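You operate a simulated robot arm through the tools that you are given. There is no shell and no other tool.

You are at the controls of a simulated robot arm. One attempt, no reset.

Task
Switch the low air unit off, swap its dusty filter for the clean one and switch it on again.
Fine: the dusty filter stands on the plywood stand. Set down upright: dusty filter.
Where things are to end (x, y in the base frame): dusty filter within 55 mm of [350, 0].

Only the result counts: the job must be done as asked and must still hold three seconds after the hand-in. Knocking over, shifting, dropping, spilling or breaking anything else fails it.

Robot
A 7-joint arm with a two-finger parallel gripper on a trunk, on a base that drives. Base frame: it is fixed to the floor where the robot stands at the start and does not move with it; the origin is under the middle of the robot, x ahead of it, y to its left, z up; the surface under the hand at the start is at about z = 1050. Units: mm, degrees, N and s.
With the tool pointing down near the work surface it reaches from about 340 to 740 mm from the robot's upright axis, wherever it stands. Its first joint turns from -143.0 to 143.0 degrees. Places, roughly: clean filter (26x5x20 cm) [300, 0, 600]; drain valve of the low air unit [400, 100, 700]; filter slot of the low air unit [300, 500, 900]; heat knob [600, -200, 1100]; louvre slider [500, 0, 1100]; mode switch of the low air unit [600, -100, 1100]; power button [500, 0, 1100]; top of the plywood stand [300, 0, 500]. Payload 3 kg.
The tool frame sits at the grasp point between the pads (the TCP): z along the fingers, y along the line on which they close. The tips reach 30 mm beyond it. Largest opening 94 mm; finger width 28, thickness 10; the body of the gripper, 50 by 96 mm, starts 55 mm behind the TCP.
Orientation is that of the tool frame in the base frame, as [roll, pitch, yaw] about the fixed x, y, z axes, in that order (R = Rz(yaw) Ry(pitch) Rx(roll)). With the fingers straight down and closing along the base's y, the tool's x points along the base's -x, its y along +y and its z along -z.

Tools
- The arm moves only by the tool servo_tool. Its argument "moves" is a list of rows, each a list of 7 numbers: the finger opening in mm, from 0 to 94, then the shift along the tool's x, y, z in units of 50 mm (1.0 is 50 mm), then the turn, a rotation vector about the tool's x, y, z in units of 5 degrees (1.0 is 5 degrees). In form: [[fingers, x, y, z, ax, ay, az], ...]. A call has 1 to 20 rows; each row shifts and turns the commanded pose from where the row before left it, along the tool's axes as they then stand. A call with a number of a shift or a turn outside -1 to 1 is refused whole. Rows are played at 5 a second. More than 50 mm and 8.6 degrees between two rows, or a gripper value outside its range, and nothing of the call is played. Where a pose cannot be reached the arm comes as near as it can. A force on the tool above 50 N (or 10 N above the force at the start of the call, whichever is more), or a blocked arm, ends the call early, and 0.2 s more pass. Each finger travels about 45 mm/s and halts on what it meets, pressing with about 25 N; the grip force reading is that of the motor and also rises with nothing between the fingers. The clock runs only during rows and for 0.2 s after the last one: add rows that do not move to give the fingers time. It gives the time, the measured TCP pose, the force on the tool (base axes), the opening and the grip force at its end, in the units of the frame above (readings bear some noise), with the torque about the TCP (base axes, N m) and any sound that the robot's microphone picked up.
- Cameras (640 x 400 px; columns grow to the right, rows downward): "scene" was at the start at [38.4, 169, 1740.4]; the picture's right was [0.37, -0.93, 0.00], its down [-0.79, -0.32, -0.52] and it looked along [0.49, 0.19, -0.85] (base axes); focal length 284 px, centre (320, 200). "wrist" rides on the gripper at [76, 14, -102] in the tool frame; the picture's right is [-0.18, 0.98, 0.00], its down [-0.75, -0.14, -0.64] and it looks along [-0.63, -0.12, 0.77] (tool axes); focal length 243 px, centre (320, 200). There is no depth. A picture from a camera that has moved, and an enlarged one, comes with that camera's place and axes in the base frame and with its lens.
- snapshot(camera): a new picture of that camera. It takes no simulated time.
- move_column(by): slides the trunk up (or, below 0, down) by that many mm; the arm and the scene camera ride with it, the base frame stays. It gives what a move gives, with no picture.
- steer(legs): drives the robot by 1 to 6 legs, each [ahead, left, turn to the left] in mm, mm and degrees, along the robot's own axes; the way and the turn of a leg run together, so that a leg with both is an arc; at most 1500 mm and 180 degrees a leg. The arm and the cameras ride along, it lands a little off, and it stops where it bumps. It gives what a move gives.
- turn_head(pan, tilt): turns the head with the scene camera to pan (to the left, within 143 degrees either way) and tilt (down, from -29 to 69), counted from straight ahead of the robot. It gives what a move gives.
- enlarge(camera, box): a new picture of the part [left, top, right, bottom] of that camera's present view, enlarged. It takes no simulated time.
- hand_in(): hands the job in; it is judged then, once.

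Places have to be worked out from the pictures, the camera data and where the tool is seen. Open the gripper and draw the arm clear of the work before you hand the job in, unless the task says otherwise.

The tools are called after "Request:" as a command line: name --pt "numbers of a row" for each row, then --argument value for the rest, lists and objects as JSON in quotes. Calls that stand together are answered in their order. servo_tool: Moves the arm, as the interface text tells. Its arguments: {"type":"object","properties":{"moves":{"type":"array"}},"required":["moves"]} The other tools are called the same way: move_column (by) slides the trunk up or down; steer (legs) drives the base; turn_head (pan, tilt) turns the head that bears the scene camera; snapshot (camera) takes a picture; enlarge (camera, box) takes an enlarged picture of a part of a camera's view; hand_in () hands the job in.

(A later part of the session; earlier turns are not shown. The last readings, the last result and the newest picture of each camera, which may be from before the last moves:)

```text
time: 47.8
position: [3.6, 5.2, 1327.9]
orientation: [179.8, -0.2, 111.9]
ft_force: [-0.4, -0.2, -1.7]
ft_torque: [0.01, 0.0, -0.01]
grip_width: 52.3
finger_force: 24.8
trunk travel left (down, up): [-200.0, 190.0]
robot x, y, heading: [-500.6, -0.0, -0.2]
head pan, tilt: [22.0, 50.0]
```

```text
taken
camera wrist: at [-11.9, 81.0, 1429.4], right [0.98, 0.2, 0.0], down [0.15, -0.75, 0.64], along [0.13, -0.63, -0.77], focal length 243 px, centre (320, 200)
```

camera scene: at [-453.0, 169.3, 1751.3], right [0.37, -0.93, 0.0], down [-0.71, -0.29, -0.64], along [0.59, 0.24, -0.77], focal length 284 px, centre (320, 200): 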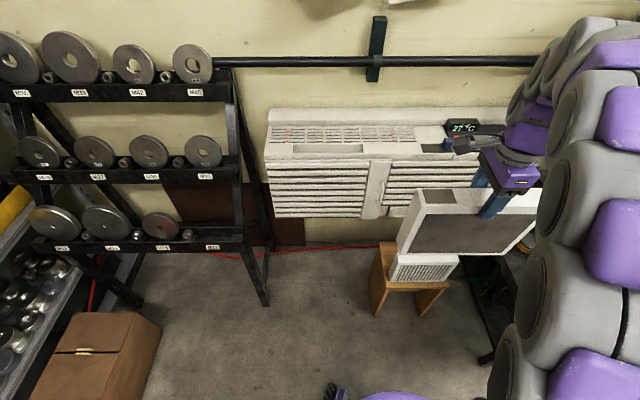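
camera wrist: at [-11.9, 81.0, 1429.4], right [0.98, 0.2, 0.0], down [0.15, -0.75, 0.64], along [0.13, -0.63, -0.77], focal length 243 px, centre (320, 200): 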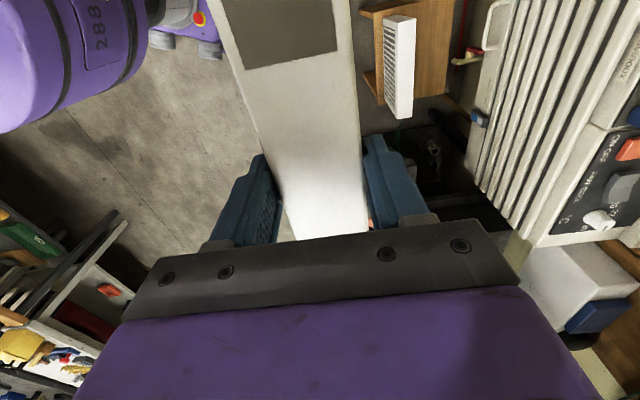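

Clear views of the slot, stand and both filters. I enlarge to refine their places.

Request:
enlarge --camera "scene" --box '[260, 90, 420, 190]'

Request:
enlarge --camera "scene" --box '[360, 220, 480, 320]'

Request:
enlarge --camera "wrist" --box '[340, 0, 520, 130]'

Request:
enlarge --camera "scene" --box '[390, 160, 550, 260]'

```text
4.00 times, centred on (340, 140) of scene
camera zoom: at [-453.0, 169.3, 1751.3], right [0.37, -0.93, 0.0], down [-0.71, -0.29, -0.64], along [0.59, 0.24, -0.77], focal length 1135 px, centre (240, 440)
```

zoom: 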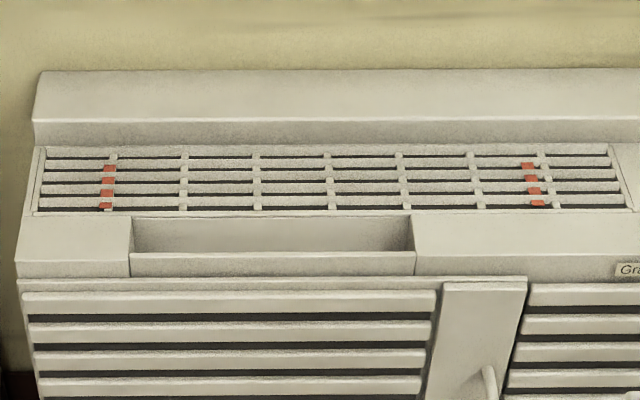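

```text
4.00 times, centred on (420, 270) of scene
camera zoom: at [-453.0, 169.3, 1751.3], right [0.37, -0.93, 0.0], down [-0.71, -0.29, -0.64], along [0.59, 0.24, -0.77], focal length 1135 px, centre (-80, -80)
```

zoom: 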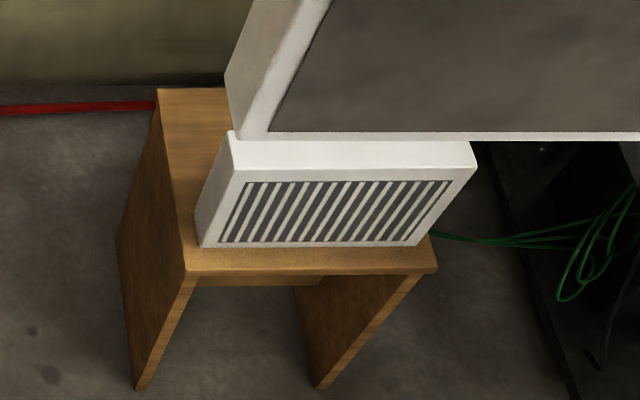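

```text
3.08 times, centred on (430, 65) of wrist
camera zoom: at [-11.9, 81.0, 1429.4], right [0.98, 0.2, 0.0], down [0.15, -0.75, 0.64], along [0.13, -0.63, -0.77], focal length 746 px, centre (-18, 615)
```

zoom: 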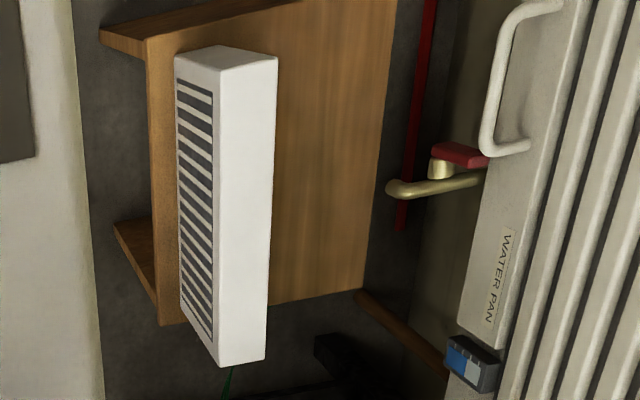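

```text
4.00 times, centred on (470, 210) of scene
camera zoom: at [-453.0, 169.3, 1751.3], right [0.37, -0.93, 0.0], down [-0.71, -0.29, -0.64], along [0.59, 0.24, -0.77], focal length 1135 px, centre (-280, 160)
```

zoom: 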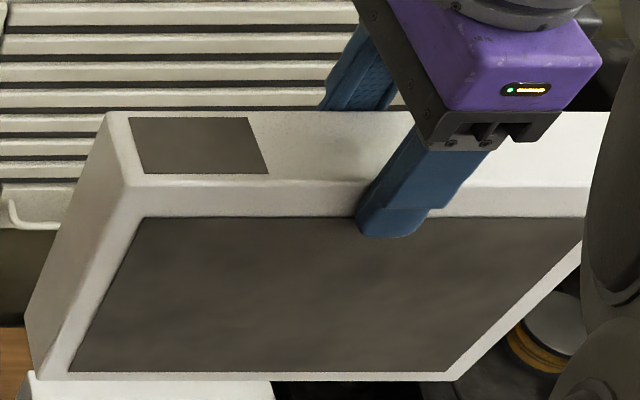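

The valve spout and pan handle overhang the stand, so I need their exact place. I drive left to get a side profile of stand, spout and clean filter.

Request:
steer --legs '[[0, 480, 0]]'

Request:
turn_head --pan -35 --tilt 40

Request:
snapshot --camera "scene"

```text
time: 50.6
position: [3.3, 466.1, 1328.5]
orientation: [179.7, -0.9, 111.9]
ft_force: [-0.5, -0.2, -1.5]
ft_torque: [-0.03, -0.01, 0.01]
grip_width: 52.2
finger_force: 24.9
trunk travel left (down, up): [-200.0, 190.0]
robot x, y, heading: [-498.2, 471.4, 0.1]
head pan, tilt: [22.0, 50.0]
```

```text
time: 51.9
position: [3.4, 485.6, 1327.1]
orientation: [179.8, -0.1, 111.7]
ft_force: [-0.2, 0.1, -2.3]
ft_torque: [-0.02, -0.03, 0.01]
grip_width: 51.9
finger_force: 25.2
trunk travel left (down, up): [-200.0, 190.0]
robot x, y, heading: [-495.8, 479.3, -0.1]
head pan, tilt: [-35.0, 40.0]
```

```text
taken
camera scene: at [-454.9, 574.9, 1765.1], right [-0.57, -0.82, 0.01], down [-0.53, 0.36, -0.77], along [0.63, -0.44, -0.64], focal length 284 px, centre (320, 200)
```

scene: 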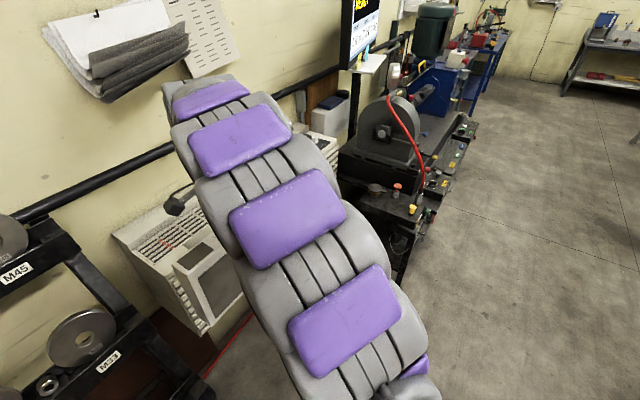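

The arm blocks the view; I turn the robot right by 62° so the arm swings to the right of the line of sight.

Request:
steer --legs '[[0, 0, -62]]'

Request:
turn_head --pan 28 --tilt 42

Request:
snapshot --camera "scene"

Request:
enlarge --camera "scene" --box '[260, 150, 420, 250]'

```text
time: 55.0
position: [-257.6, 35.3, 1327.3]
orientation: [179.7, -0.4, 50.4]
ft_force: [-0.3, 0.3, -2.1]
ft_torque: [0.02, 0.02, 0.05]
grip_width: 52.3
finger_force: 24.6
trunk travel left (down, up): [-200.0, 190.0]
robot x, y, heading: [-499.7, 477.9, -61.5]
head pan, tilt: [-35.0, 40.0]
```

```text
time: 56.3
position: [-256.7, 36.9, 1328.3]
orientation: [179.8, -0.3, 50.5]
ft_force: [0.0, -0.3, -3.1]
ft_torque: [-0.02, 0.03, 0.01]
grip_width: 52.0
finger_force: 24.9
trunk travel left (down, up): [-200.0, 190.0]
robot x, y, heading: [-499.4, 474.4, -61.3]
head pan, tilt: [28.0, 42.0]
```

```text
taken
camera scene: at [-317.4, 518.1, 1762.5], right [-0.55, -0.83, 0.0], down [-0.56, 0.37, -0.74], along [0.62, -0.41, -0.67], focal length 284 px, centre (320, 200)
```

scene: 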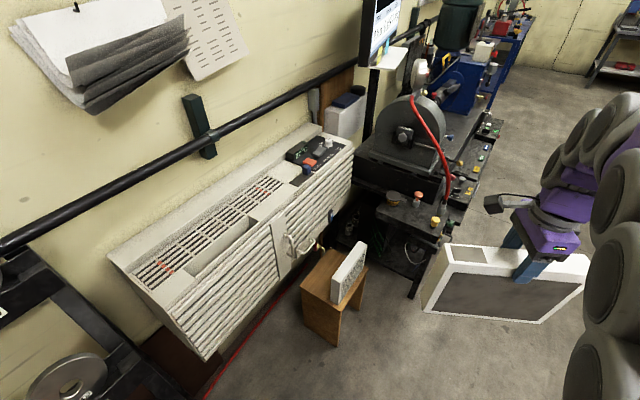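

```text
4.00 times, centred on (340, 200) of scene
camera zoom: at [-317.4, 518.1, 1762.5], right [-0.55, -0.83, 0.0], down [-0.56, 0.37, -0.74], along [0.62, -0.41, -0.67], focal length 1135 px, centre (240, 200)
```

zoom: 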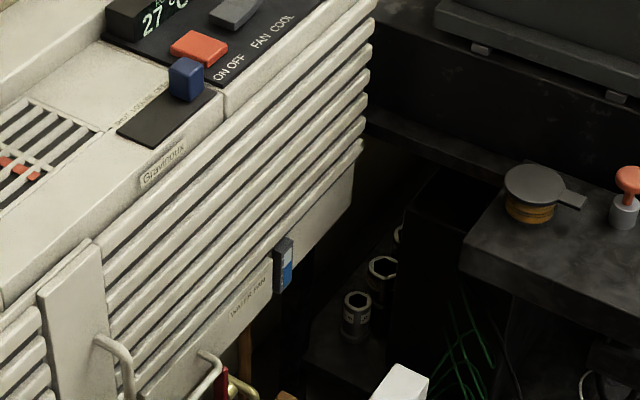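

Good side view. I enlarge the stand, spout and clean filter.

Request:
enlarge --camera "scene" --box '[270, 220, 390, 340]'

Request:
enlarge --camera "scene" --box '[275, 220, 345, 270]'

Request:
enlarge --camera "scene" --box '[100, 180, 300, 320]'

```text
3.33 times, centred on (330, 280) of scene
camera zoom: at [-317.4, 518.1, 1762.5], right [-0.55, -0.83, 0.0], down [-0.56, 0.37, -0.74], along [0.62, -0.41, -0.67], focal length 946 px, centre (287, -67)
```

zoom: 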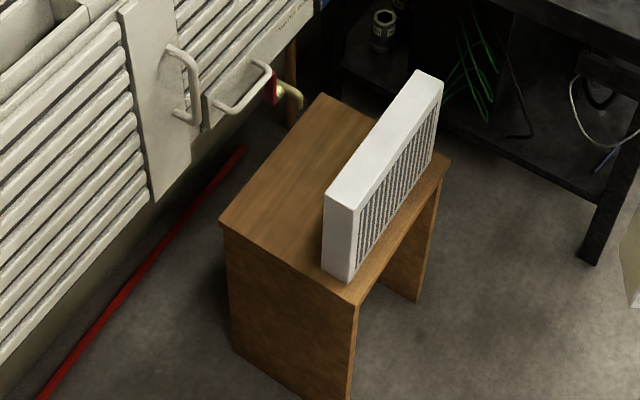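

```text
8.00 times, centred on (310, 245) of scene
camera zoom: at [-317.4, 518.1, 1762.5], right [-0.55, -0.83, 0.0], down [-0.56, 0.37, -0.74], along [0.62, -0.41, -0.67], focal length 2270 px, centre (400, -160)
```

zoom: 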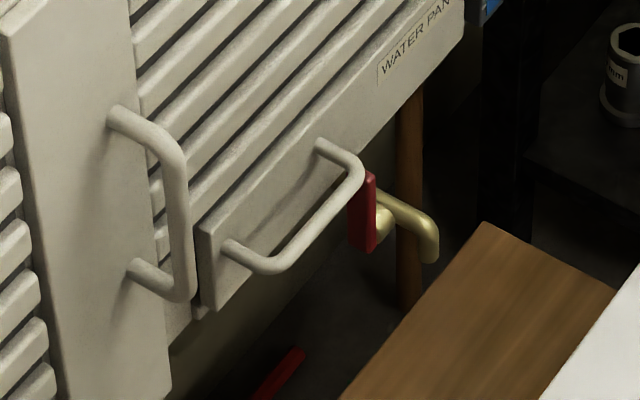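

```text
2.86 times, centred on (200, 250) of scene
camera zoom: at [-317.4, 518.1, 1762.5], right [-0.55, -0.83, 0.0], down [-0.56, 0.37, -0.74], along [0.62, -0.41, -0.67], focal length 810 px, centre (663, 57)
```

zoom: 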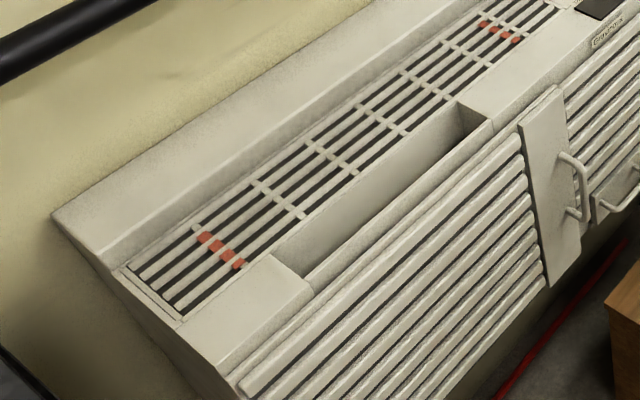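

Measured: stand top z≈462 with its middle near (340, −9); clean filter middle near (272, −37); drain spout tip about 50 mm behind the target centre along the unit normal, ending near z 640. I aim to set the dusty filter at about (350, −32), between clean filter and spout. I drive back to face the stand.

Request:
steer --legs '[[0, 0, 61.3], [0, -505, 0], [250, 0, 0]]'

Request:
turn_head --pan 30 --tilt 55

Request:
snapshot --camera "scene"

Request:
snapshot --camera "wrist"

```text
time: 63.3
position: [252.8, -14.0, 1328.5]
orientation: [179.7, -0.3, 111.7]
ft_force: [0.1, -0.2, -2.0]
ft_torque: [-0.01, 0.02, 0.03]
grip_width: 52.1
finger_force: 24.4
trunk travel left (down, up): [-200.0, 190.0]
robot x, y, heading: [-249.0, -17.0, -0.3]
head pan, tilt: [28.0, 42.0]
```

```text
time: 64.1
position: [250.4, -17.5, 1330.5]
orientation: [179.6, -0.3, 111.6]
ft_force: [-0.7, -0.5, -3.3]
ft_torque: [0.0, 0.01, -0.01]
grip_width: 52.2
finger_force: 24.4
trunk travel left (down, up): [-200.0, 190.0]
robot x, y, heading: [-251.0, -16.7, -0.3]
head pan, tilt: [30.0, 55.0]
```

```text
taken
camera scene: at [-211.6, 146.4, 1745.9], right [0.5, -0.87, -0.01], down [-0.71, -0.4, -0.57], along [0.5, 0.29, -0.82], focal length 284 px, centre (320, 200)
```

scene: 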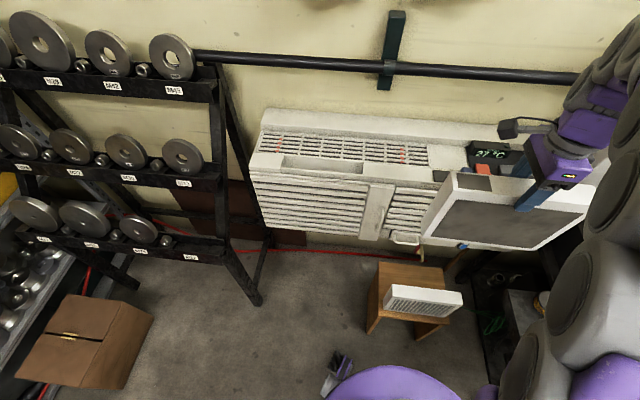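

```text
taken
camera wrist: at [234.3, 56.6, 1431.3], right [0.98, 0.19, 0.01], down [0.14, -0.76, 0.64], along [0.13, -0.62, -0.77], focal length 243 px, centre (320, 200)
```

wrist: 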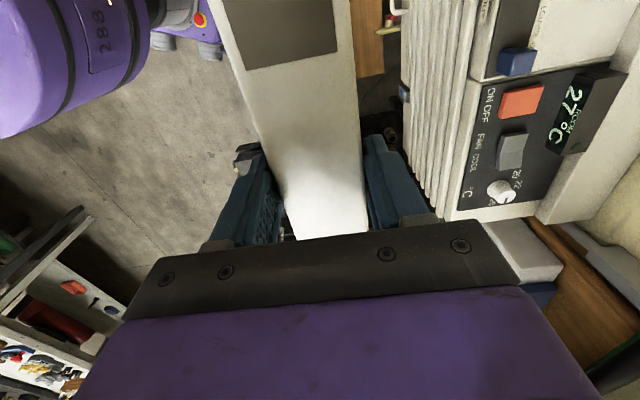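

All clear. I lower the trunk by 200 mm while still in front of the stand.

Request:
move_column --by -200

Request:
servo_tool --pt "30 0 0 0.8 0 0 0" --pt "30 0 0 0.8 0 0 0" --pt "30 0 0 0.8 0 0 0" --pt "30 0 0 0.8 0 0 0" --pt "30 0 0 0 0 0 0"

Request:
snapshot --camera "scene"

Request:
snapshot --camera "wrist"

```text
time: 66.2
position: [250.1, -10.2, 1129.9]
orientation: [179.6, -0.2, 111.6]
ft_force: [-0.3, -0.3, -2.5]
ft_torque: [-0.02, 0.02, 0.02]
grip_width: 51.8
finger_force: 24.7
trunk travel left (down, up): [0.0, 390.0]
robot x, y, heading: [-248.7, -19.5, -0.2]
head pan, tilt: [30.0, 55.0]
```

```text
time: 67.4
position: [248.9, -8.9, 970.7]
orientation: [179.8, 0.0, 111.7]
ft_force: [0.0, 0.5, -3.0]
ft_torque: [-0.01, 0.03, 0.02]
grip_width: 47.9
finger_force: 24.6
trunk travel left (down, up): [0.0, 390.0]
robot x, y, heading: [-250.4, -14.8, -0.4]
head pan, tilt: [30.0, 55.0]
```

```text
taken
camera scene: at [-211.5, 158.3, 1544.7], right [0.5, -0.87, 0.0], down [-0.71, -0.41, -0.57], along [0.5, 0.28, -0.82], focal length 284 px, centre (320, 200)
```

scene: 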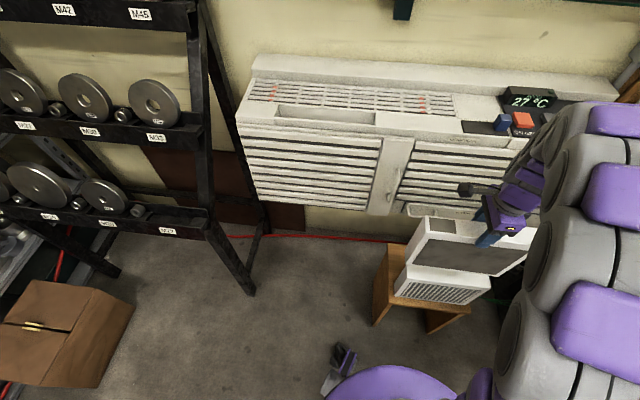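

```text
taken
camera wrist: at [233.6, 67.3, 1072.3], right [0.98, 0.19, 0.01], down [0.14, -0.75, 0.64], along [0.13, -0.63, -0.77], focal length 243 px, centre (320, 200)
```

wrist: 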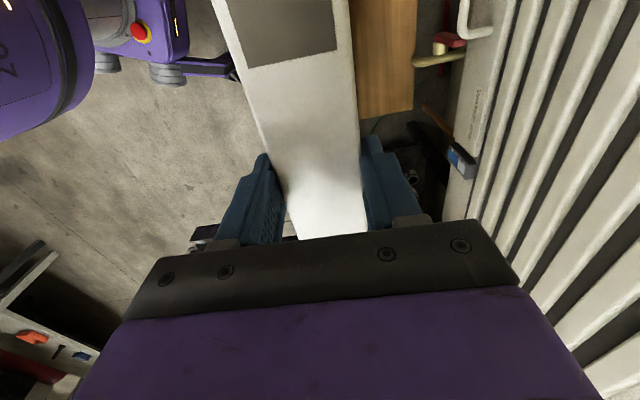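

The grip width dropped from 52 to 48 mm, so I check whether the filter slipped in the fingers.

Request:
enlarge --camera "scene" --box '[380, 170, 560, 320]'

Request:
servo_tool --pt "30 0 0 0 0 0 0"

Request:
enlarge --camera "wrist" --box '[340, 0, 500, 120]'

```text
2.67 times, centred on (470, 245) of scene
camera zoom: at [-211.5, 158.3, 1544.7], right [0.5, -0.87, 0.0], down [-0.71, -0.41, -0.57], along [0.5, 0.28, -0.82], focal length 756 px, centre (-80, 80)
```

zoom: 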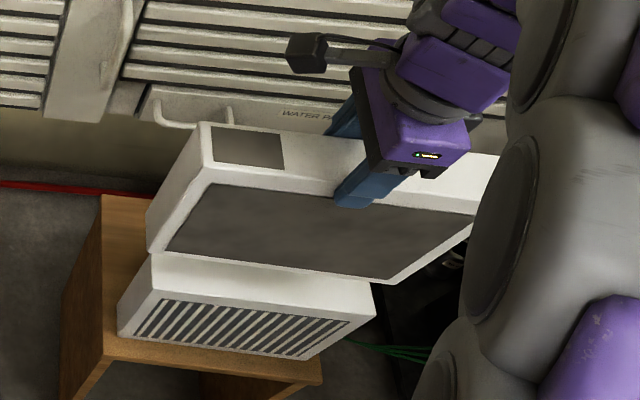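

```text
time: 67.8
position: [248.9, -8.2, 970.0]
orientation: [179.7, -0.1, 111.6]
ft_force: [-0.1, -0.4, -2.7]
ft_torque: [-0.02, 0.01, -0.02]
grip_width: 47.4
finger_force: 24.6
trunk travel left (down, up): [0.0, 390.0]
robot x, y, heading: [-252.6, -19.0, 0.1]
head pan, tilt: [30.0, 55.0]
```

```text
3.33 times, centred on (420, 60) of wrist
camera zoom: at [233.7, 67.0, 1072.2], right [0.98, 0.19, 0.0], down [0.14, -0.75, 0.64], along [0.13, -0.63, -0.77], focal length 809 px, centre (-13, 667)
```

zoom: 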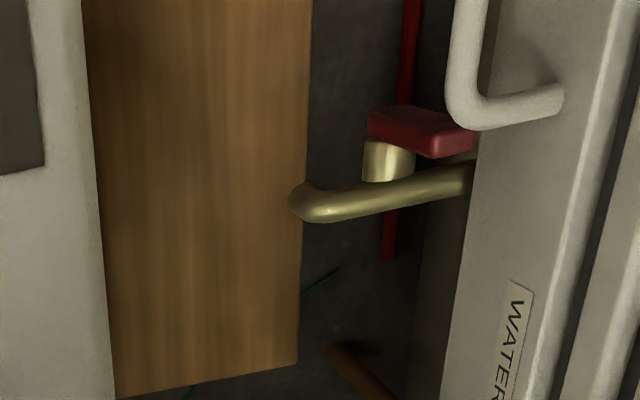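

Request:
enlarge --camera "wrist" --box '[200, 120, 440, 250]'

Request:
enlarge --camera "scene" --box '[430, 190, 510, 240]'

```text
2.67 times, centred on (320, 185) of wrist
camera zoom: at [233.7, 67.0, 1072.2], right [0.98, 0.19, 0.0], down [0.14, -0.75, 0.64], along [0.13, -0.63, -0.77], focal length 647 px, centre (320, 240)
```

zoom: 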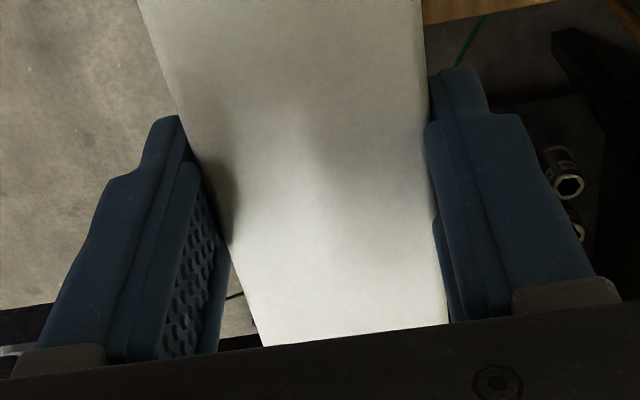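

```text
8.00 times, centred on (470, 215) of scene
camera zoom: at [-211.4, 158.3, 1544.7], right [0.5, -0.87, 0.0], down [-0.71, -0.41, -0.57], along [0.5, 0.28, -0.82], focal length 2270 px, centre (-880, 80)
```

zoom: 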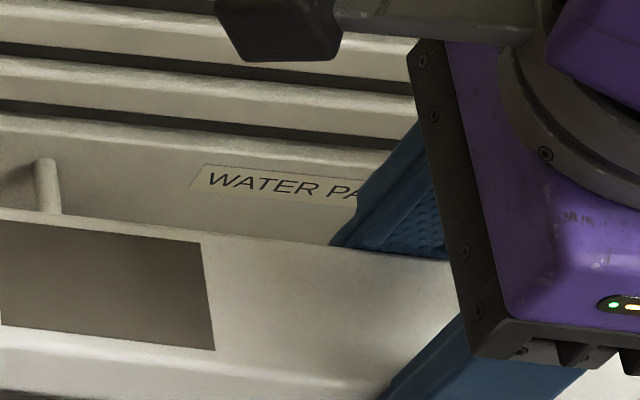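

Request:
enlarge --camera "scene" --box '[400, 200, 520, 290]'

Request:
servo_tool --pt "30 0 0 0 0 0 0" --pt "30 0 0 0 0 0 0"

```text
4.44 times, centred on (460, 245) of scene
camera zoom: at [-211.4, 158.3, 1544.7], right [0.5, -0.87, 0.0], down [-0.71, -0.41, -0.57], along [0.5, 0.28, -0.82], focal length 1261 px, centre (-302, 0)
```

zoom: 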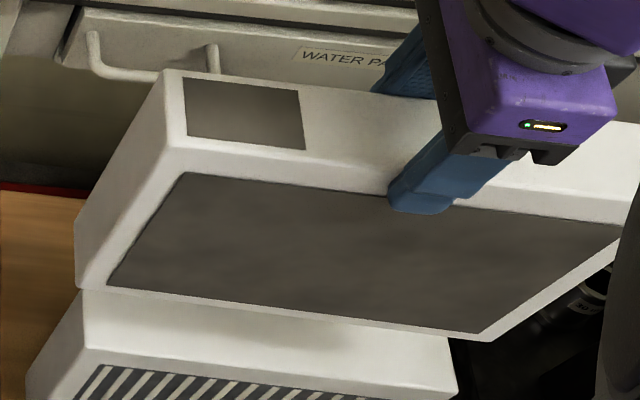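

```text
time: 68.4
position: [249.4, -8.2, 970.4]
orientation: [179.7, -0.1, 111.7]
ft_force: [0.0, -0.3, -2.6]
ft_torque: [-0.03, 0.01, 0.01]
grip_width: 47.6
finger_force: 24.4
trunk travel left (down, up): [0.0, 390.0]
robot x, y, heading: [-248.9, -15.9, -0.3]
head pan, tilt: [30.0, 55.0]
```

The filter is steady (47.5 mm, −2.6 N), bottom near z 766. I drive ahead about 100 mm to bring it over the target spot on the stand.

Request:
steer --legs '[[98, -18, 0]]'

Request:
snapshot --camera "scene"

Request:
snapshot --camera "wrist"

Request:
enlarge --camera "scene" --box '[380, 170, 540, 330]'

```text
time: 69.6
position: [345.5, -19.9, 969.7]
orientation: [179.8, 0.1, 111.7]
ft_force: [-0.7, 0.1, -3.5]
ft_torque: [-0.03, 0.0, -0.03]
grip_width: 47.8
finger_force: 25.0
trunk travel left (down, up): [0.0, 390.0]
robot x, y, heading: [-154.2, -33.5, -0.1]
head pan, tilt: [30.0, 55.0]
```

```text
taken
camera scene: at [-114.2, 148.6, 1543.8], right [0.5, -0.87, 0.0], down [-0.71, -0.41, -0.57], along [0.5, 0.28, -0.82], focal length 284 px, centre (320, 200)
```

scene: 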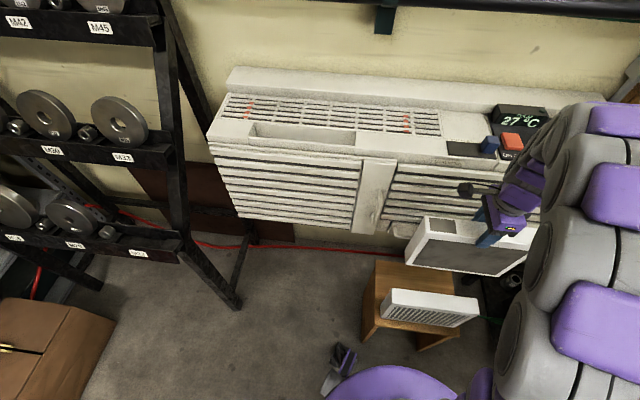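

```text
taken
camera wrist: at [330.6, 55.1, 1071.4], right [0.98, 0.19, 0.0], down [0.15, -0.75, 0.64], along [0.13, -0.63, -0.77], focal length 243 px, centre (320, 200)
```

wrist: 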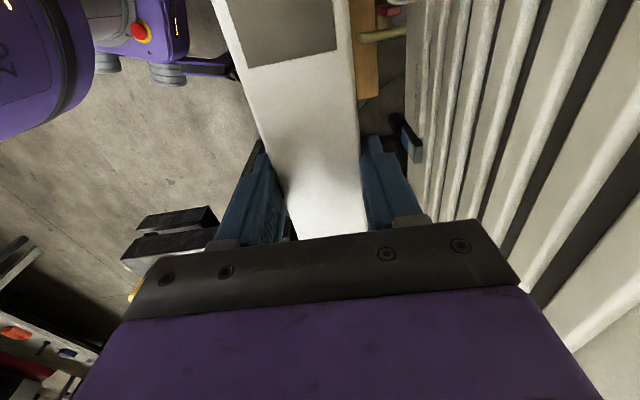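

```text
2.50 times, centred on (460, 250) of scene
camera zoom: at [-114.2, 148.6, 1543.8], right [0.5, -0.87, 0.0], down [-0.71, -0.41, -0.57], along [0.5, 0.28, -0.82], focal length 709 px, centre (-30, 75)
```

zoom: 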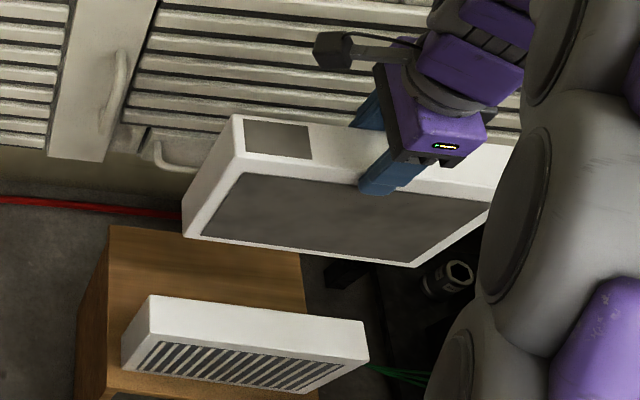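

The spout's front end is at about n=+50 mm behind the target, so the hand (±48 mm about n=−14) clears it. I shift 12 mm right and begin a gentle descent.

Request:
servo_tool --pt "30 -0.12 -0.02 0 0 0 0" --pt "30 -0.14 -0.02 0.2 0 0 0" --pt "30 0 0 0.4 0 0 0" --pt "30 0 0 0.5 0 0 0" --pt "30 0 0 0.5 0 0 0" --pt "30 0 0 0.5 0 0 0" --pt "30 0 0 0.5 0 0 0" --pt "30 0 0 0.3 0 0 0" --pt "30 0 0 0 0 0 0"

Request:
snapshot --camera "wrist"

Request:
enlarge --camera "scene" --box '[360, 170, 540, 350]'

```text
time: 71.6
position: [348.5, -37.3, 826.4]
orientation: [179.5, -0.1, 111.7]
ft_force: [0.4, -0.1, -2.4]
ft_torque: [-0.04, 0.01, -0.02]
grip_width: 47.9
finger_force: 24.9
trunk travel left (down, up): [0.0, 390.0]
robot x, y, heading: [-153.0, -35.4, -0.4]
head pan, tilt: [30.0, 55.0]
```

```text
taken
camera wrist: at [333.0, 37.6, 928.3], right [0.98, 0.19, 0.01], down [0.14, -0.75, 0.64], along [0.13, -0.63, -0.77], focal length 243 px, centre (320, 200)
```

wrist: 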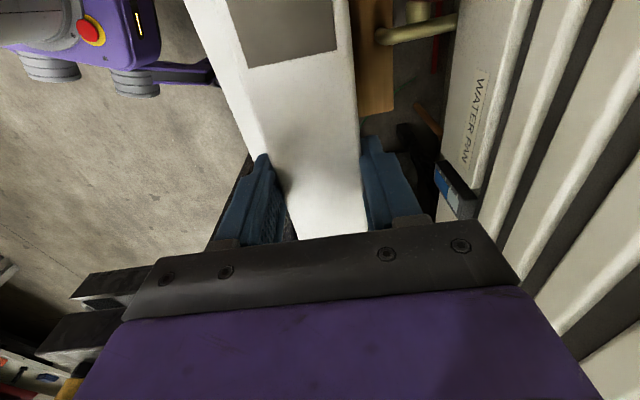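

```text
2.22 times, centred on (450, 260) of scene
camera zoom: at [-114.8, 141.1, 1544.8], right [0.5, -0.87, 0.0], down [-0.71, -0.41, -0.57], along [0.5, 0.28, -0.82], focal length 630 px, centre (31, 67)
```

zoom: 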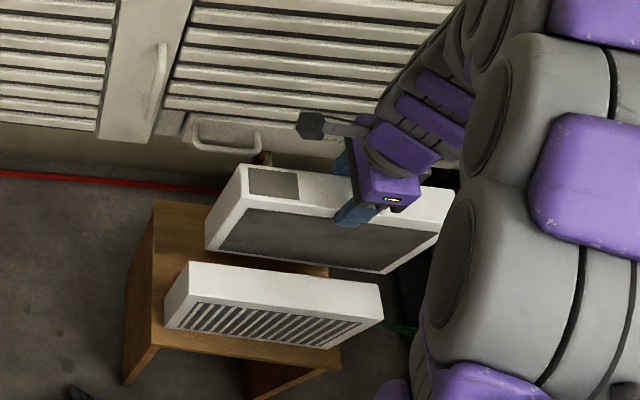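

The hand sits clear of the spout; filter bottom is about z 618. I nudge 3 mm forward and 3 mm left and continue down to just above the stand.

Request:
servo_tool --pt "30 0.06 -0.06 0.2 0 0 0" --pt "30 0 0 0.4 0 0 0" --pt "30 0 0 0.5 0 0 0" --pt "30 0 0 0.5 0 0 0" --pt "30 0 0 0.5 0 0 0" --pt "30 0 0 0.3 0 0 0" --pt "30 0 0 0 0 0 0"

Request:
snapshot --camera "wrist"

Request:
enlarge --camera "scene" --box '[360, 190, 520, 350]'

```text
time: 73.2
position: [344.9, -35.2, 705.6]
orientation: [179.6, -0.2, 111.7]
ft_force: [-0.8, -0.2, -2.4]
ft_torque: [0.03, -0.02, 0.01]
grip_width: 47.5
finger_force: 24.7
trunk travel left (down, up): [0.0, 390.0]
robot x, y, heading: [-155.4, -34.4, -0.3]
head pan, tilt: [30.0, 55.0]
```

```text
taken
camera wrist: at [328.4, 40.1, 807.3], right [0.98, 0.19, 0.01], down [0.14, -0.75, 0.64], along [0.13, -0.63, -0.77], focal length 243 px, centre (320, 200)
```

wrist: 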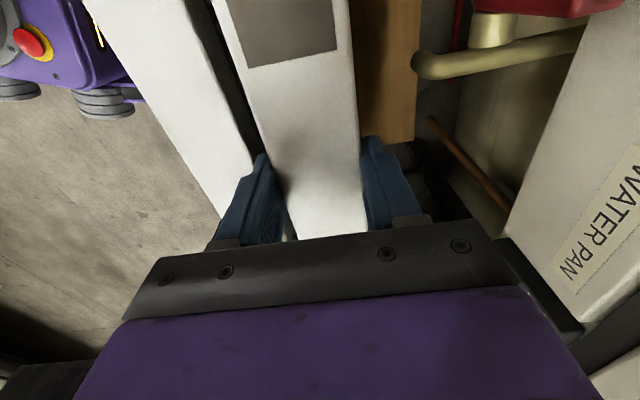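

```text
2.50 times, centred on (440, 270) of scene
camera zoom: at [-114.4, 141.2, 1544.8], right [0.5, -0.87, 0.0], down [-0.71, -0.41, -0.57], along [0.5, 0.28, -0.82], focal length 709 px, centre (20, 25)
```

zoom: 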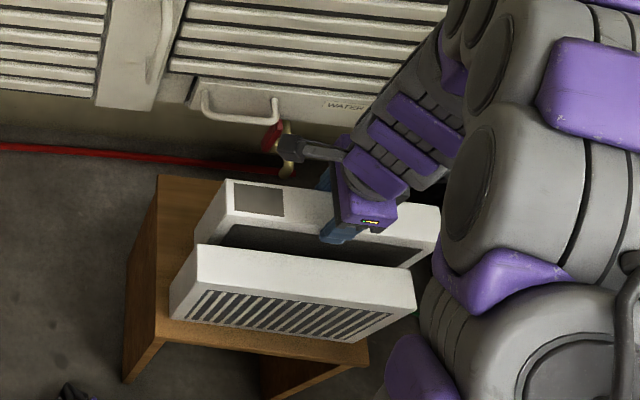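

Reach is fine and everything clears. I step down slowly to contact with the stand.

Request:
servo_tool --pt "30 0 0 0.16 0 0 0" --pt "30 0 0 0.16 0 0 0" --pt "30 0 0 0.1 0 0 0" --pt "30 0 0 0.06 0 0 0" --pt "30 0 0 0 0 0 0"

Request:
servo_tool --pt "30 0 0 0.05 0 0 0" --pt "30 0 0 0.05 0 0 0" --pt "30 0 0 0 0 0 0"

Request:
snapshot --camera "wrist"

```text
time: 74.4
position: [344.6, -35.3, 682.5]
orientation: [179.8, -0.2, 111.7]
ft_force: [0.7, 0.0, -2.7]
ft_torque: [0.0, 0.03, 0.0]
grip_width: 47.6
finger_force: 24.3
trunk travel left (down, up): [0.0, 390.0]
robot x, y, heading: [-151.4, -34.1, -0.3]
head pan, tilt: [30.0, 55.0]
```

```text
time: 75.2
position: [345.7, -35.4, 677.9]
orientation: [179.6, -0.1, 111.8]
ft_force: [0.7, 1.2, -2.7]
ft_torque: [-0.02, 0.03, -0.01]
grip_width: 47.3
finger_force: 25.2
trunk travel left (down, up): [0.0, 390.0]
robot x, y, heading: [-153.9, -36.7, -0.2]
head pan, tilt: [30.0, 55.0]
```

```text
taken
camera wrist: at [329.2, 39.8, 778.6], right [0.98, 0.19, 0.01], down [0.14, -0.75, 0.64], along [0.13, -0.63, -0.77], focal length 243 px, centre (320, 200)
```

wrist: 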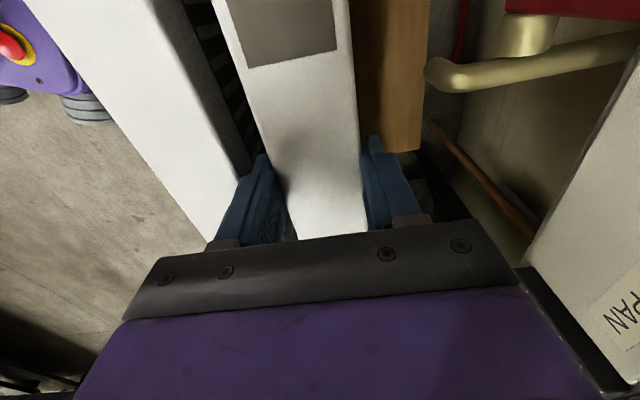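

Front finger has about 15 mm to the clean filter; no contact with the stand yet. I continue down in 2.5 mm steps.

Request:
servo_tool --pt "30 0 0 0.05 0 0 0" --pt "30 0 0 0.05 0 0 0" --pt "30 0 0 0 0 0 0"

Request:
servo_tool --pt "30 0 0 0.05 0 0 0" --pt "30 0 0 0 0 0 0"

Request:
servo_tool --pt "30 0 0 0.05 0 0 0" --pt "30 0 0 0 0 0 0"

```text
time: 76.0
position: [344.1, -35.1, 672.8]
orientation: [179.6, -0.1, 111.7]
ft_force: [-0.2, 0.6, -3.0]
ft_torque: [-0.02, 0.0, -0.02]
grip_width: 47.7
finger_force: 24.8
trunk travel left (down, up): [0.0, 390.0]
robot x, y, heading: [-153.3, -36.3, -0.4]
head pan, tilt: [30.0, 55.0]
```

```text
time: 76.6
position: [345.4, -35.5, 669.7]
orientation: [179.7, -0.1, 111.8]
ft_force: [0.0, -0.2, -2.8]
ft_torque: [0.01, -0.02, 0.01]
grip_width: 47.6
finger_force: 25.3
trunk travel left (down, up): [0.0, 390.0]
robot x, y, heading: [-158.0, -38.1, -0.4]
head pan, tilt: [30.0, 55.0]
```

```text
time: 77.2
position: [345.7, -35.7, 665.9]
orientation: [179.6, -0.1, 111.7]
ft_force: [0.2, 0.0, -2.6]
ft_torque: [0.01, -0.02, -0.02]
grip_width: 47.6
finger_force: 25.1
trunk travel left (down, up): [0.0, 390.0]
robot x, y, heading: [-151.8, -33.5, -0.1]
head pan, tilt: [30.0, 55.0]
```

No contact yet at TCP 666; I continue in small steps, reading the force.

Request:
servo_tool --pt "30 0 0 0.05 0 0 0" --pt "30 0 0 0 0 0 0"

Request:
servo_tool --pt "30 0 0 0.05 0 0 0" --pt "30 0 0 0 0 0 0"

Request:
snapshot --camera "scene"

Request:
enlarge --camera "scene" --box '[400, 230, 500, 330]'

```text
time: 77.8
position: [346.0, -35.4, 665.5]
orientation: [179.5, 0.0, 111.7]
ft_force: [1.5, 0.7, 19.7]
ft_torque: [-0.03, 0.01, 0.0]
grip_width: 47.9
finger_force: 25.2
trunk travel left (down, up): [0.0, 390.0]
robot x, y, heading: [-152.1, -32.3, -0.0]
head pan, tilt: [30.0, 55.0]
```

```text
time: 78.4
position: [346.9, -34.5, 665.0]
orientation: [179.4, 0.0, 111.7]
ft_force: [-3.8, 2.1, 32.3]
ft_torque: [0.1, 1.31, 0.07]
grip_width: 47.6
finger_force: 25.4
trunk travel left (down, up): [0.0, 390.0]
robot x, y, heading: [-153.7, -35.9, -0.4]
head pan, tilt: [30.0, 55.0]
stopped in row 2: the force on the tool passed its limit at 51 N (the readings are from after the stop); the commanded pose is now the measured one
```

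```text
taken
camera scene: at [-119.2, 141.7, 1545.0], right [0.5, -0.87, 0.0], down [-0.71, -0.41, -0.57], along [0.5, 0.28, -0.82], focal length 284 px, centre (320, 200)
```

scene: 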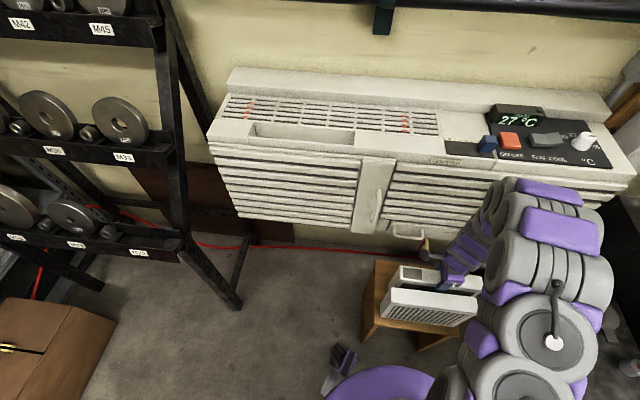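

```text
4.00 times, centred on (450, 280) of scene
camera zoom: at [-119.2, 141.7, 1545.0], right [0.5, -0.87, 0.0], down [-0.71, -0.41, -0.57], along [0.5, 0.28, -0.82], focal length 1135 px, centre (-200, -120)
```

zoom: 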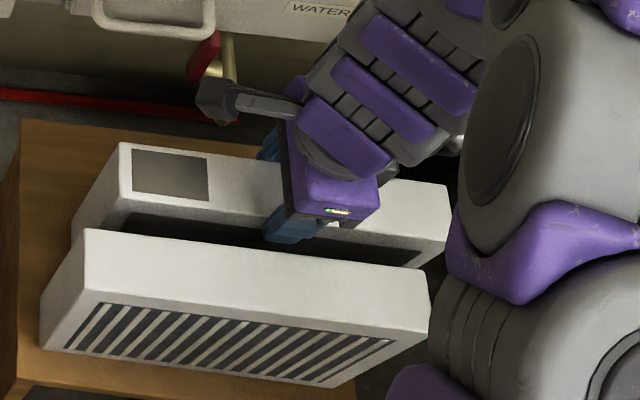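

Contact at TCP ≈665.5, so the filter's bottom is on the stand. I relieve the pressure by 1 mm and open the fingers a little.

Request:
servo_tool --pt "30 0 0 -0.02 0 0 0" --pt "30 0 0 0 0 0 0" --pt "58 0 0 0 0 0 0" --pt "58 0 0 0 0 0 0" --pt "58 0 0 0 0 0 0"

Request:
snapshot --camera "wrist"

Request:
enlarge --camera "scene" --box '[400, 230, 500, 330]'

```text
time: 79.6
position: [346.1, -35.5, 664.8]
orientation: [179.5, -0.1, 111.7]
ft_force: [-3.0, 5.2, 23.6]
ft_torque: [-0.25, 0.65, -0.14]
grip_width: 58.2
finger_force: 0.3
trunk travel left (down, up): [0.0, 390.0]
robot x, y, heading: [-157.9, -32.8, -0.2]
head pan, tilt: [30.0, 55.0]
```

```text
taken
camera wrist: at [329.8, 39.9, 766.4], right [0.98, 0.19, 0.01], down [0.14, -0.75, 0.64], along [0.13, -0.63, -0.77], focal length 243 px, centre (320, 200)
```

wrist: 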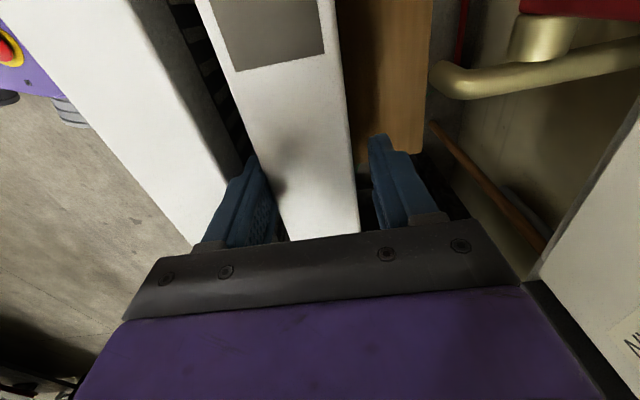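

```text
4.00 times, centred on (450, 280) of scene
camera zoom: at [-117.9, 142.7, 1544.9], right [0.5, -0.87, 0.0], down [-0.71, -0.41, -0.57], along [0.5, 0.28, -0.82], focal length 1135 px, centre (-200, -120)
```

zoom: 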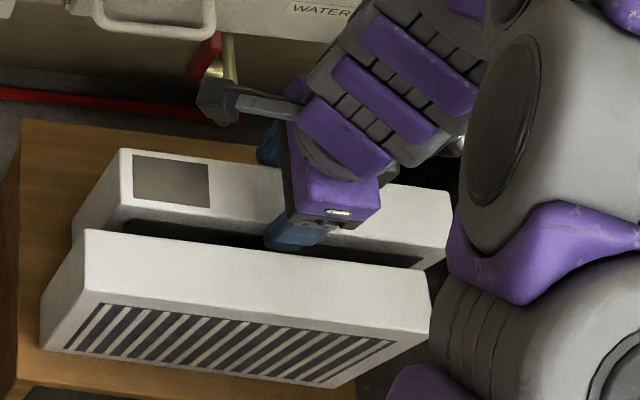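

The hand still reads 24 N upward though the fingers are open, so something touches the front finger. I look closely before moving.

Request:
enlarge --camera "wrist" --box '[150, 100, 450, 260]'

Request:
enlarge --camera "scene" --box '[430, 250, 490, 310]'

Request:
servo_tool --pt "58 0 0 0 0 0 0"

```text
2.13 times, centred on (300, 180) of wrist
camera zoom: at [329.8, 39.9, 766.4], right [0.98, 0.19, 0.01], down [0.14, -0.75, 0.64], along [0.13, -0.63, -0.77], focal length 518 px, centre (363, 243)
```

zoom: 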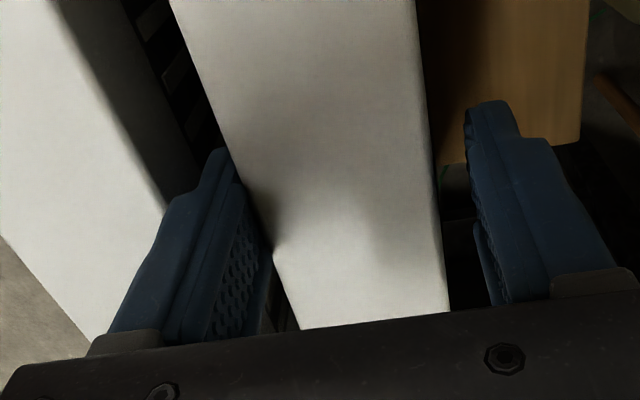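

```text
6.67 times, centred on (460, 280) of scene
camera zoom: at [-117.9, 142.7, 1544.9], right [0.5, -0.87, 0.0], down [-0.71, -0.41, -0.57], along [0.5, 0.28, -0.82], focal length 1891 px, centre (-613, -333)
```

zoom: 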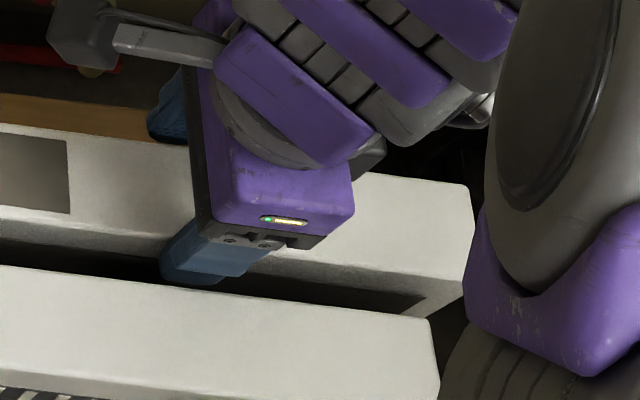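

```text
time: 80.0
position: [346.3, -35.4, 664.8]
orientation: [179.4, 0.1, 111.7]
ft_force: [-1.8, 3.7, 22.8]
ft_torque: [-0.22, 0.61, -0.11]
grip_width: 58.2
finger_force: 0.8
trunk travel left (down, up): [0.0, 390.0]
robot x, y, heading: [-151.3, -29.7, -0.3]
head pan, tilt: [30.0, 55.0]
```

The filter rests lightly against the front finger. I raise 4 mm to relieve the load, then check.

Request:
servo_tool --pt "58 0 0 -0.04 0 0 0" --pt "58 0 0 -0.04 0 0 0" --pt "58 0 0 0 0 0 0"

Request:
snapshot --camera "wrist"

```text
time: 80.8
position: [346.6, -36.8, 666.4]
orientation: [179.5, -0.1, 111.6]
ft_force: [-0.8, 0.6, 0.9]
ft_torque: [0.04, -0.02, -0.01]
grip_width: 57.7
finger_force: 0.1
trunk travel left (down, up): [0.0, 390.0]
robot x, y, heading: [-154.7, -32.3, -0.0]
head pan, tilt: [30.0, 55.0]
```

```text
taken
camera wrist: at [330.1, 38.6, 769.6], right [0.98, 0.19, 0.01], down [0.14, -0.76, 0.64], along [0.13, -0.63, -0.77], focal length 243 px, centre (320, 200)
```

wrist: 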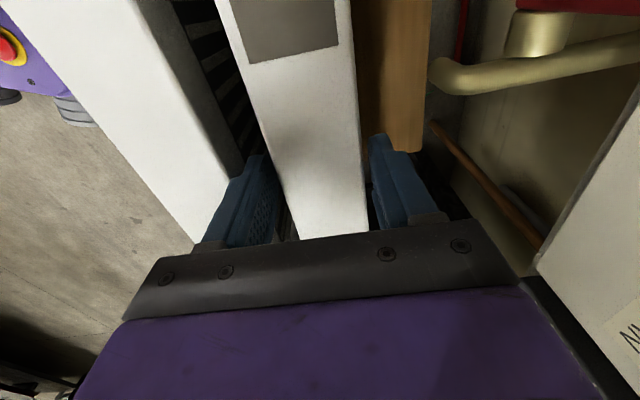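

Force is gone and the filter settled centred between the fingers. I raise straight up slowly to leave it standing.

Request:
servo_tool --pt "58 0 0 -0.1 0 0 0" --pt "58 0 0 -0.2 0 0 0" --pt "58 0 0 -0.3 0 0 0" --pt "58 0 0 -0.5 0 0 0" --pt "58 0 0 -0.8 0 0 0" --pt "58 0 0 -0.8 0 0 0" --pt "58 0 0 -0.8 0 0 0" --pt "58 0 0 0 0 0 0"

Request:
snapshot --camera "wrist"

Request:
snapshot --camera "scene"

Request:
enlarge --camera "scene" --box '[360, 230, 500, 350]'

```text
time: 82.6
position: [341.8, -37.0, 844.7]
orientation: [179.5, 0.0, 111.7]
ft_force: [0.7, 0.2, 0.6]
ft_torque: [0.02, 0.0, -0.01]
grip_width: 57.7
finger_force: 0.1
trunk travel left (down, up): [0.0, 390.0]
robot x, y, heading: [-150.9, -34.3, -0.4]
head pan, tilt: [30.0, 55.0]
```

```text
taken
camera wrist: at [326.3, 38.7, 945.9], right [0.98, 0.19, 0.01], down [0.14, -0.76, 0.64], along [0.13, -0.63, -0.77], focal length 243 px, centre (320, 200)
```

wrist: 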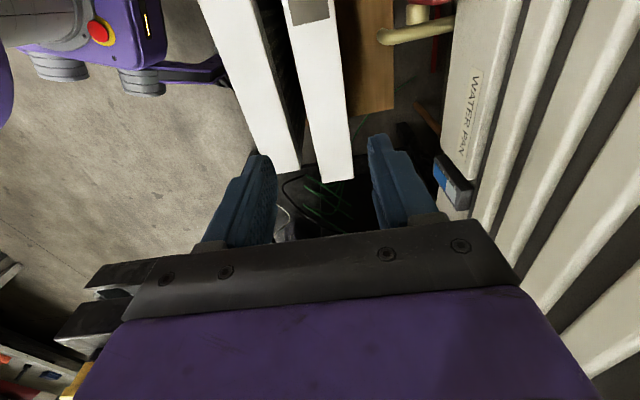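

```text
taken
camera scene: at [-115.4, 141.4, 1544.7], right [0.5, -0.87, 0.0], down [-0.71, -0.41, -0.57], along [0.5, 0.28, -0.82], focal length 284 px, centre (320, 200)
```

scene: 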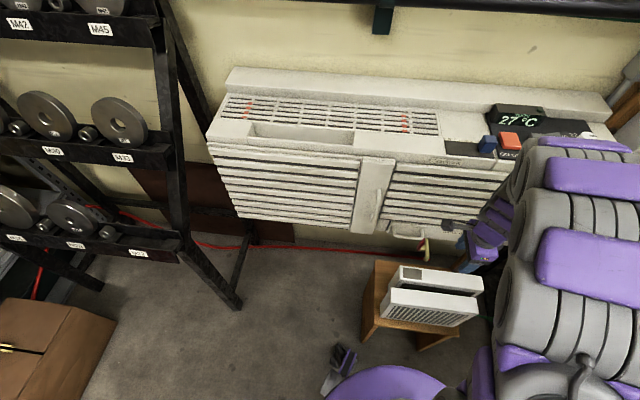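

```text
3.33 times, centred on (430, 290) of scene
camera zoom: at [-115.4, 141.4, 1544.7], right [0.5, -0.87, 0.0], down [-0.71, -0.41, -0.57], along [0.5, 0.28, -0.82], focal length 946 px, centre (-47, -100)
```

zoom: 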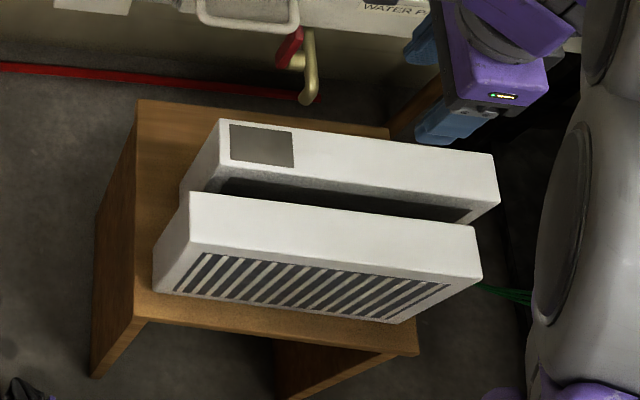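

The dusty filter stands upright on the stand at about (347, −36), within tolerance. Now I move the open hand over the clean filter (about (272, −37)) and look.

Request:
servo_tool --pt "94 0.26 -0.65 0 0 0 0" --pt "94 0.26 -0.65 0 0 0 0" --pt "94 0 0 0 0 0 0"

Request:
snapshot --camera "wrist"

Request:
enlarge --camera "wrist" --box '[220, 0, 440, 200]'

```text
time: 83.4
position: [272.5, -36.3, 843.9]
orientation: [179.5, 0.0, 111.7]
ft_force: [-0.7, -1.0, 0.6]
ft_torque: [-0.01, 0.0, 0.04]
grip_width: 94.3
finger_force: 0.1
trunk travel left (down, up): [0.0, 390.0]
robot x, y, heading: [-152.2, -36.8, -0.5]
head pan, tilt: [30.0, 55.0]
```

```text
taken
camera wrist: at [257.1, 39.5, 946.2], right [0.98, 0.19, 0.01], down [0.14, -0.76, 0.64], along [0.13, -0.63, -0.77], focal length 243 px, centre (320, 200)
```

wrist: 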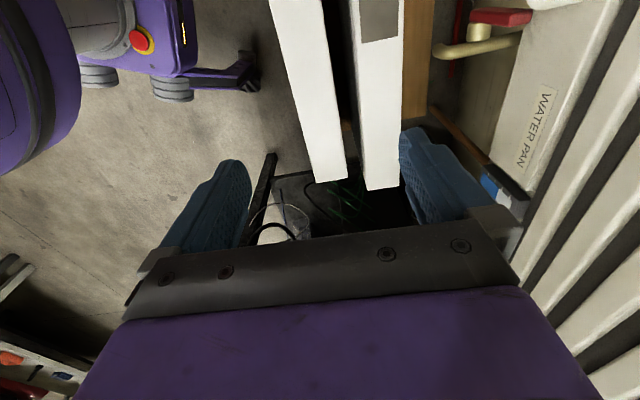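

```text
2.00 times, centred on (330, 100) of wrist
camera zoom: at [257.1, 39.5, 946.2], right [0.98, 0.19, 0.01], down [0.14, -0.76, 0.64], along [0.13, -0.63, -0.77], focal length 485 px, centre (300, 400)
```

zoom: 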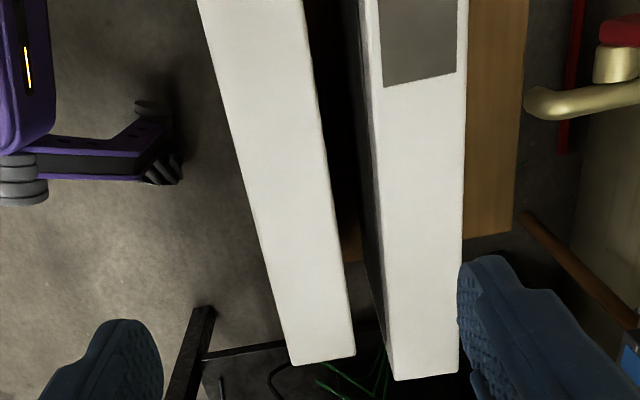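

Relative to the hand the clean filter's centre is 7 mm left and 9 mm to the front, well aligned; the gap behind it is about 29 mm. I align, set the opening to 66 mm and descend.

Request:
servo_tool --pt "66 0.14 -0.17 0 0 0 0" --pt "66 0 0 0.5 0 0 0" --pt "66 0 0 0.8 0 0 0" --pt "66 0 0 0.8 0 0 0" --pt "66 0 0 0.4 0 0 0" --pt "66 0 0 0 0 0 0"

Request:
snapshot --camera "wrist"

```text
time: 84.8
position: [265.3, -31.4, 715.2]
orientation: [179.5, -0.2, 111.7]
ft_force: [0.8, 0.0, -0.1]
ft_torque: [0.0, 0.0, -0.01]
grip_width: 65.9
finger_force: 0.0
trunk travel left (down, up): [0.0, 390.0]
robot x, y, heading: [-153.0, -37.5, -0.2]
head pan, tilt: [30.0, 55.0]
```

```text
taken
camera wrist: at [249.6, 43.9, 817.8], right [0.98, 0.19, 0.01], down [0.14, -0.76, 0.64], along [0.13, -0.63, -0.77], focal length 243 px, centre (320, 200)
```

wrist: 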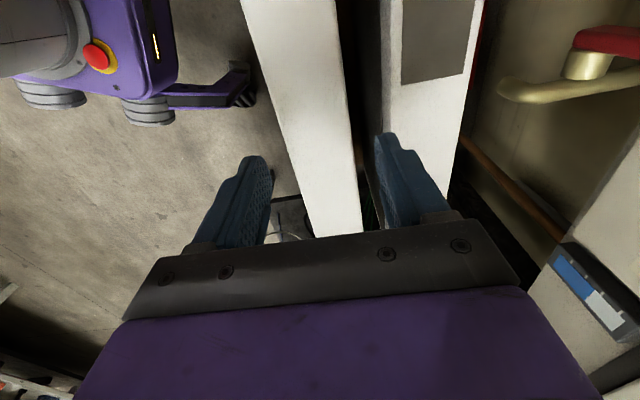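

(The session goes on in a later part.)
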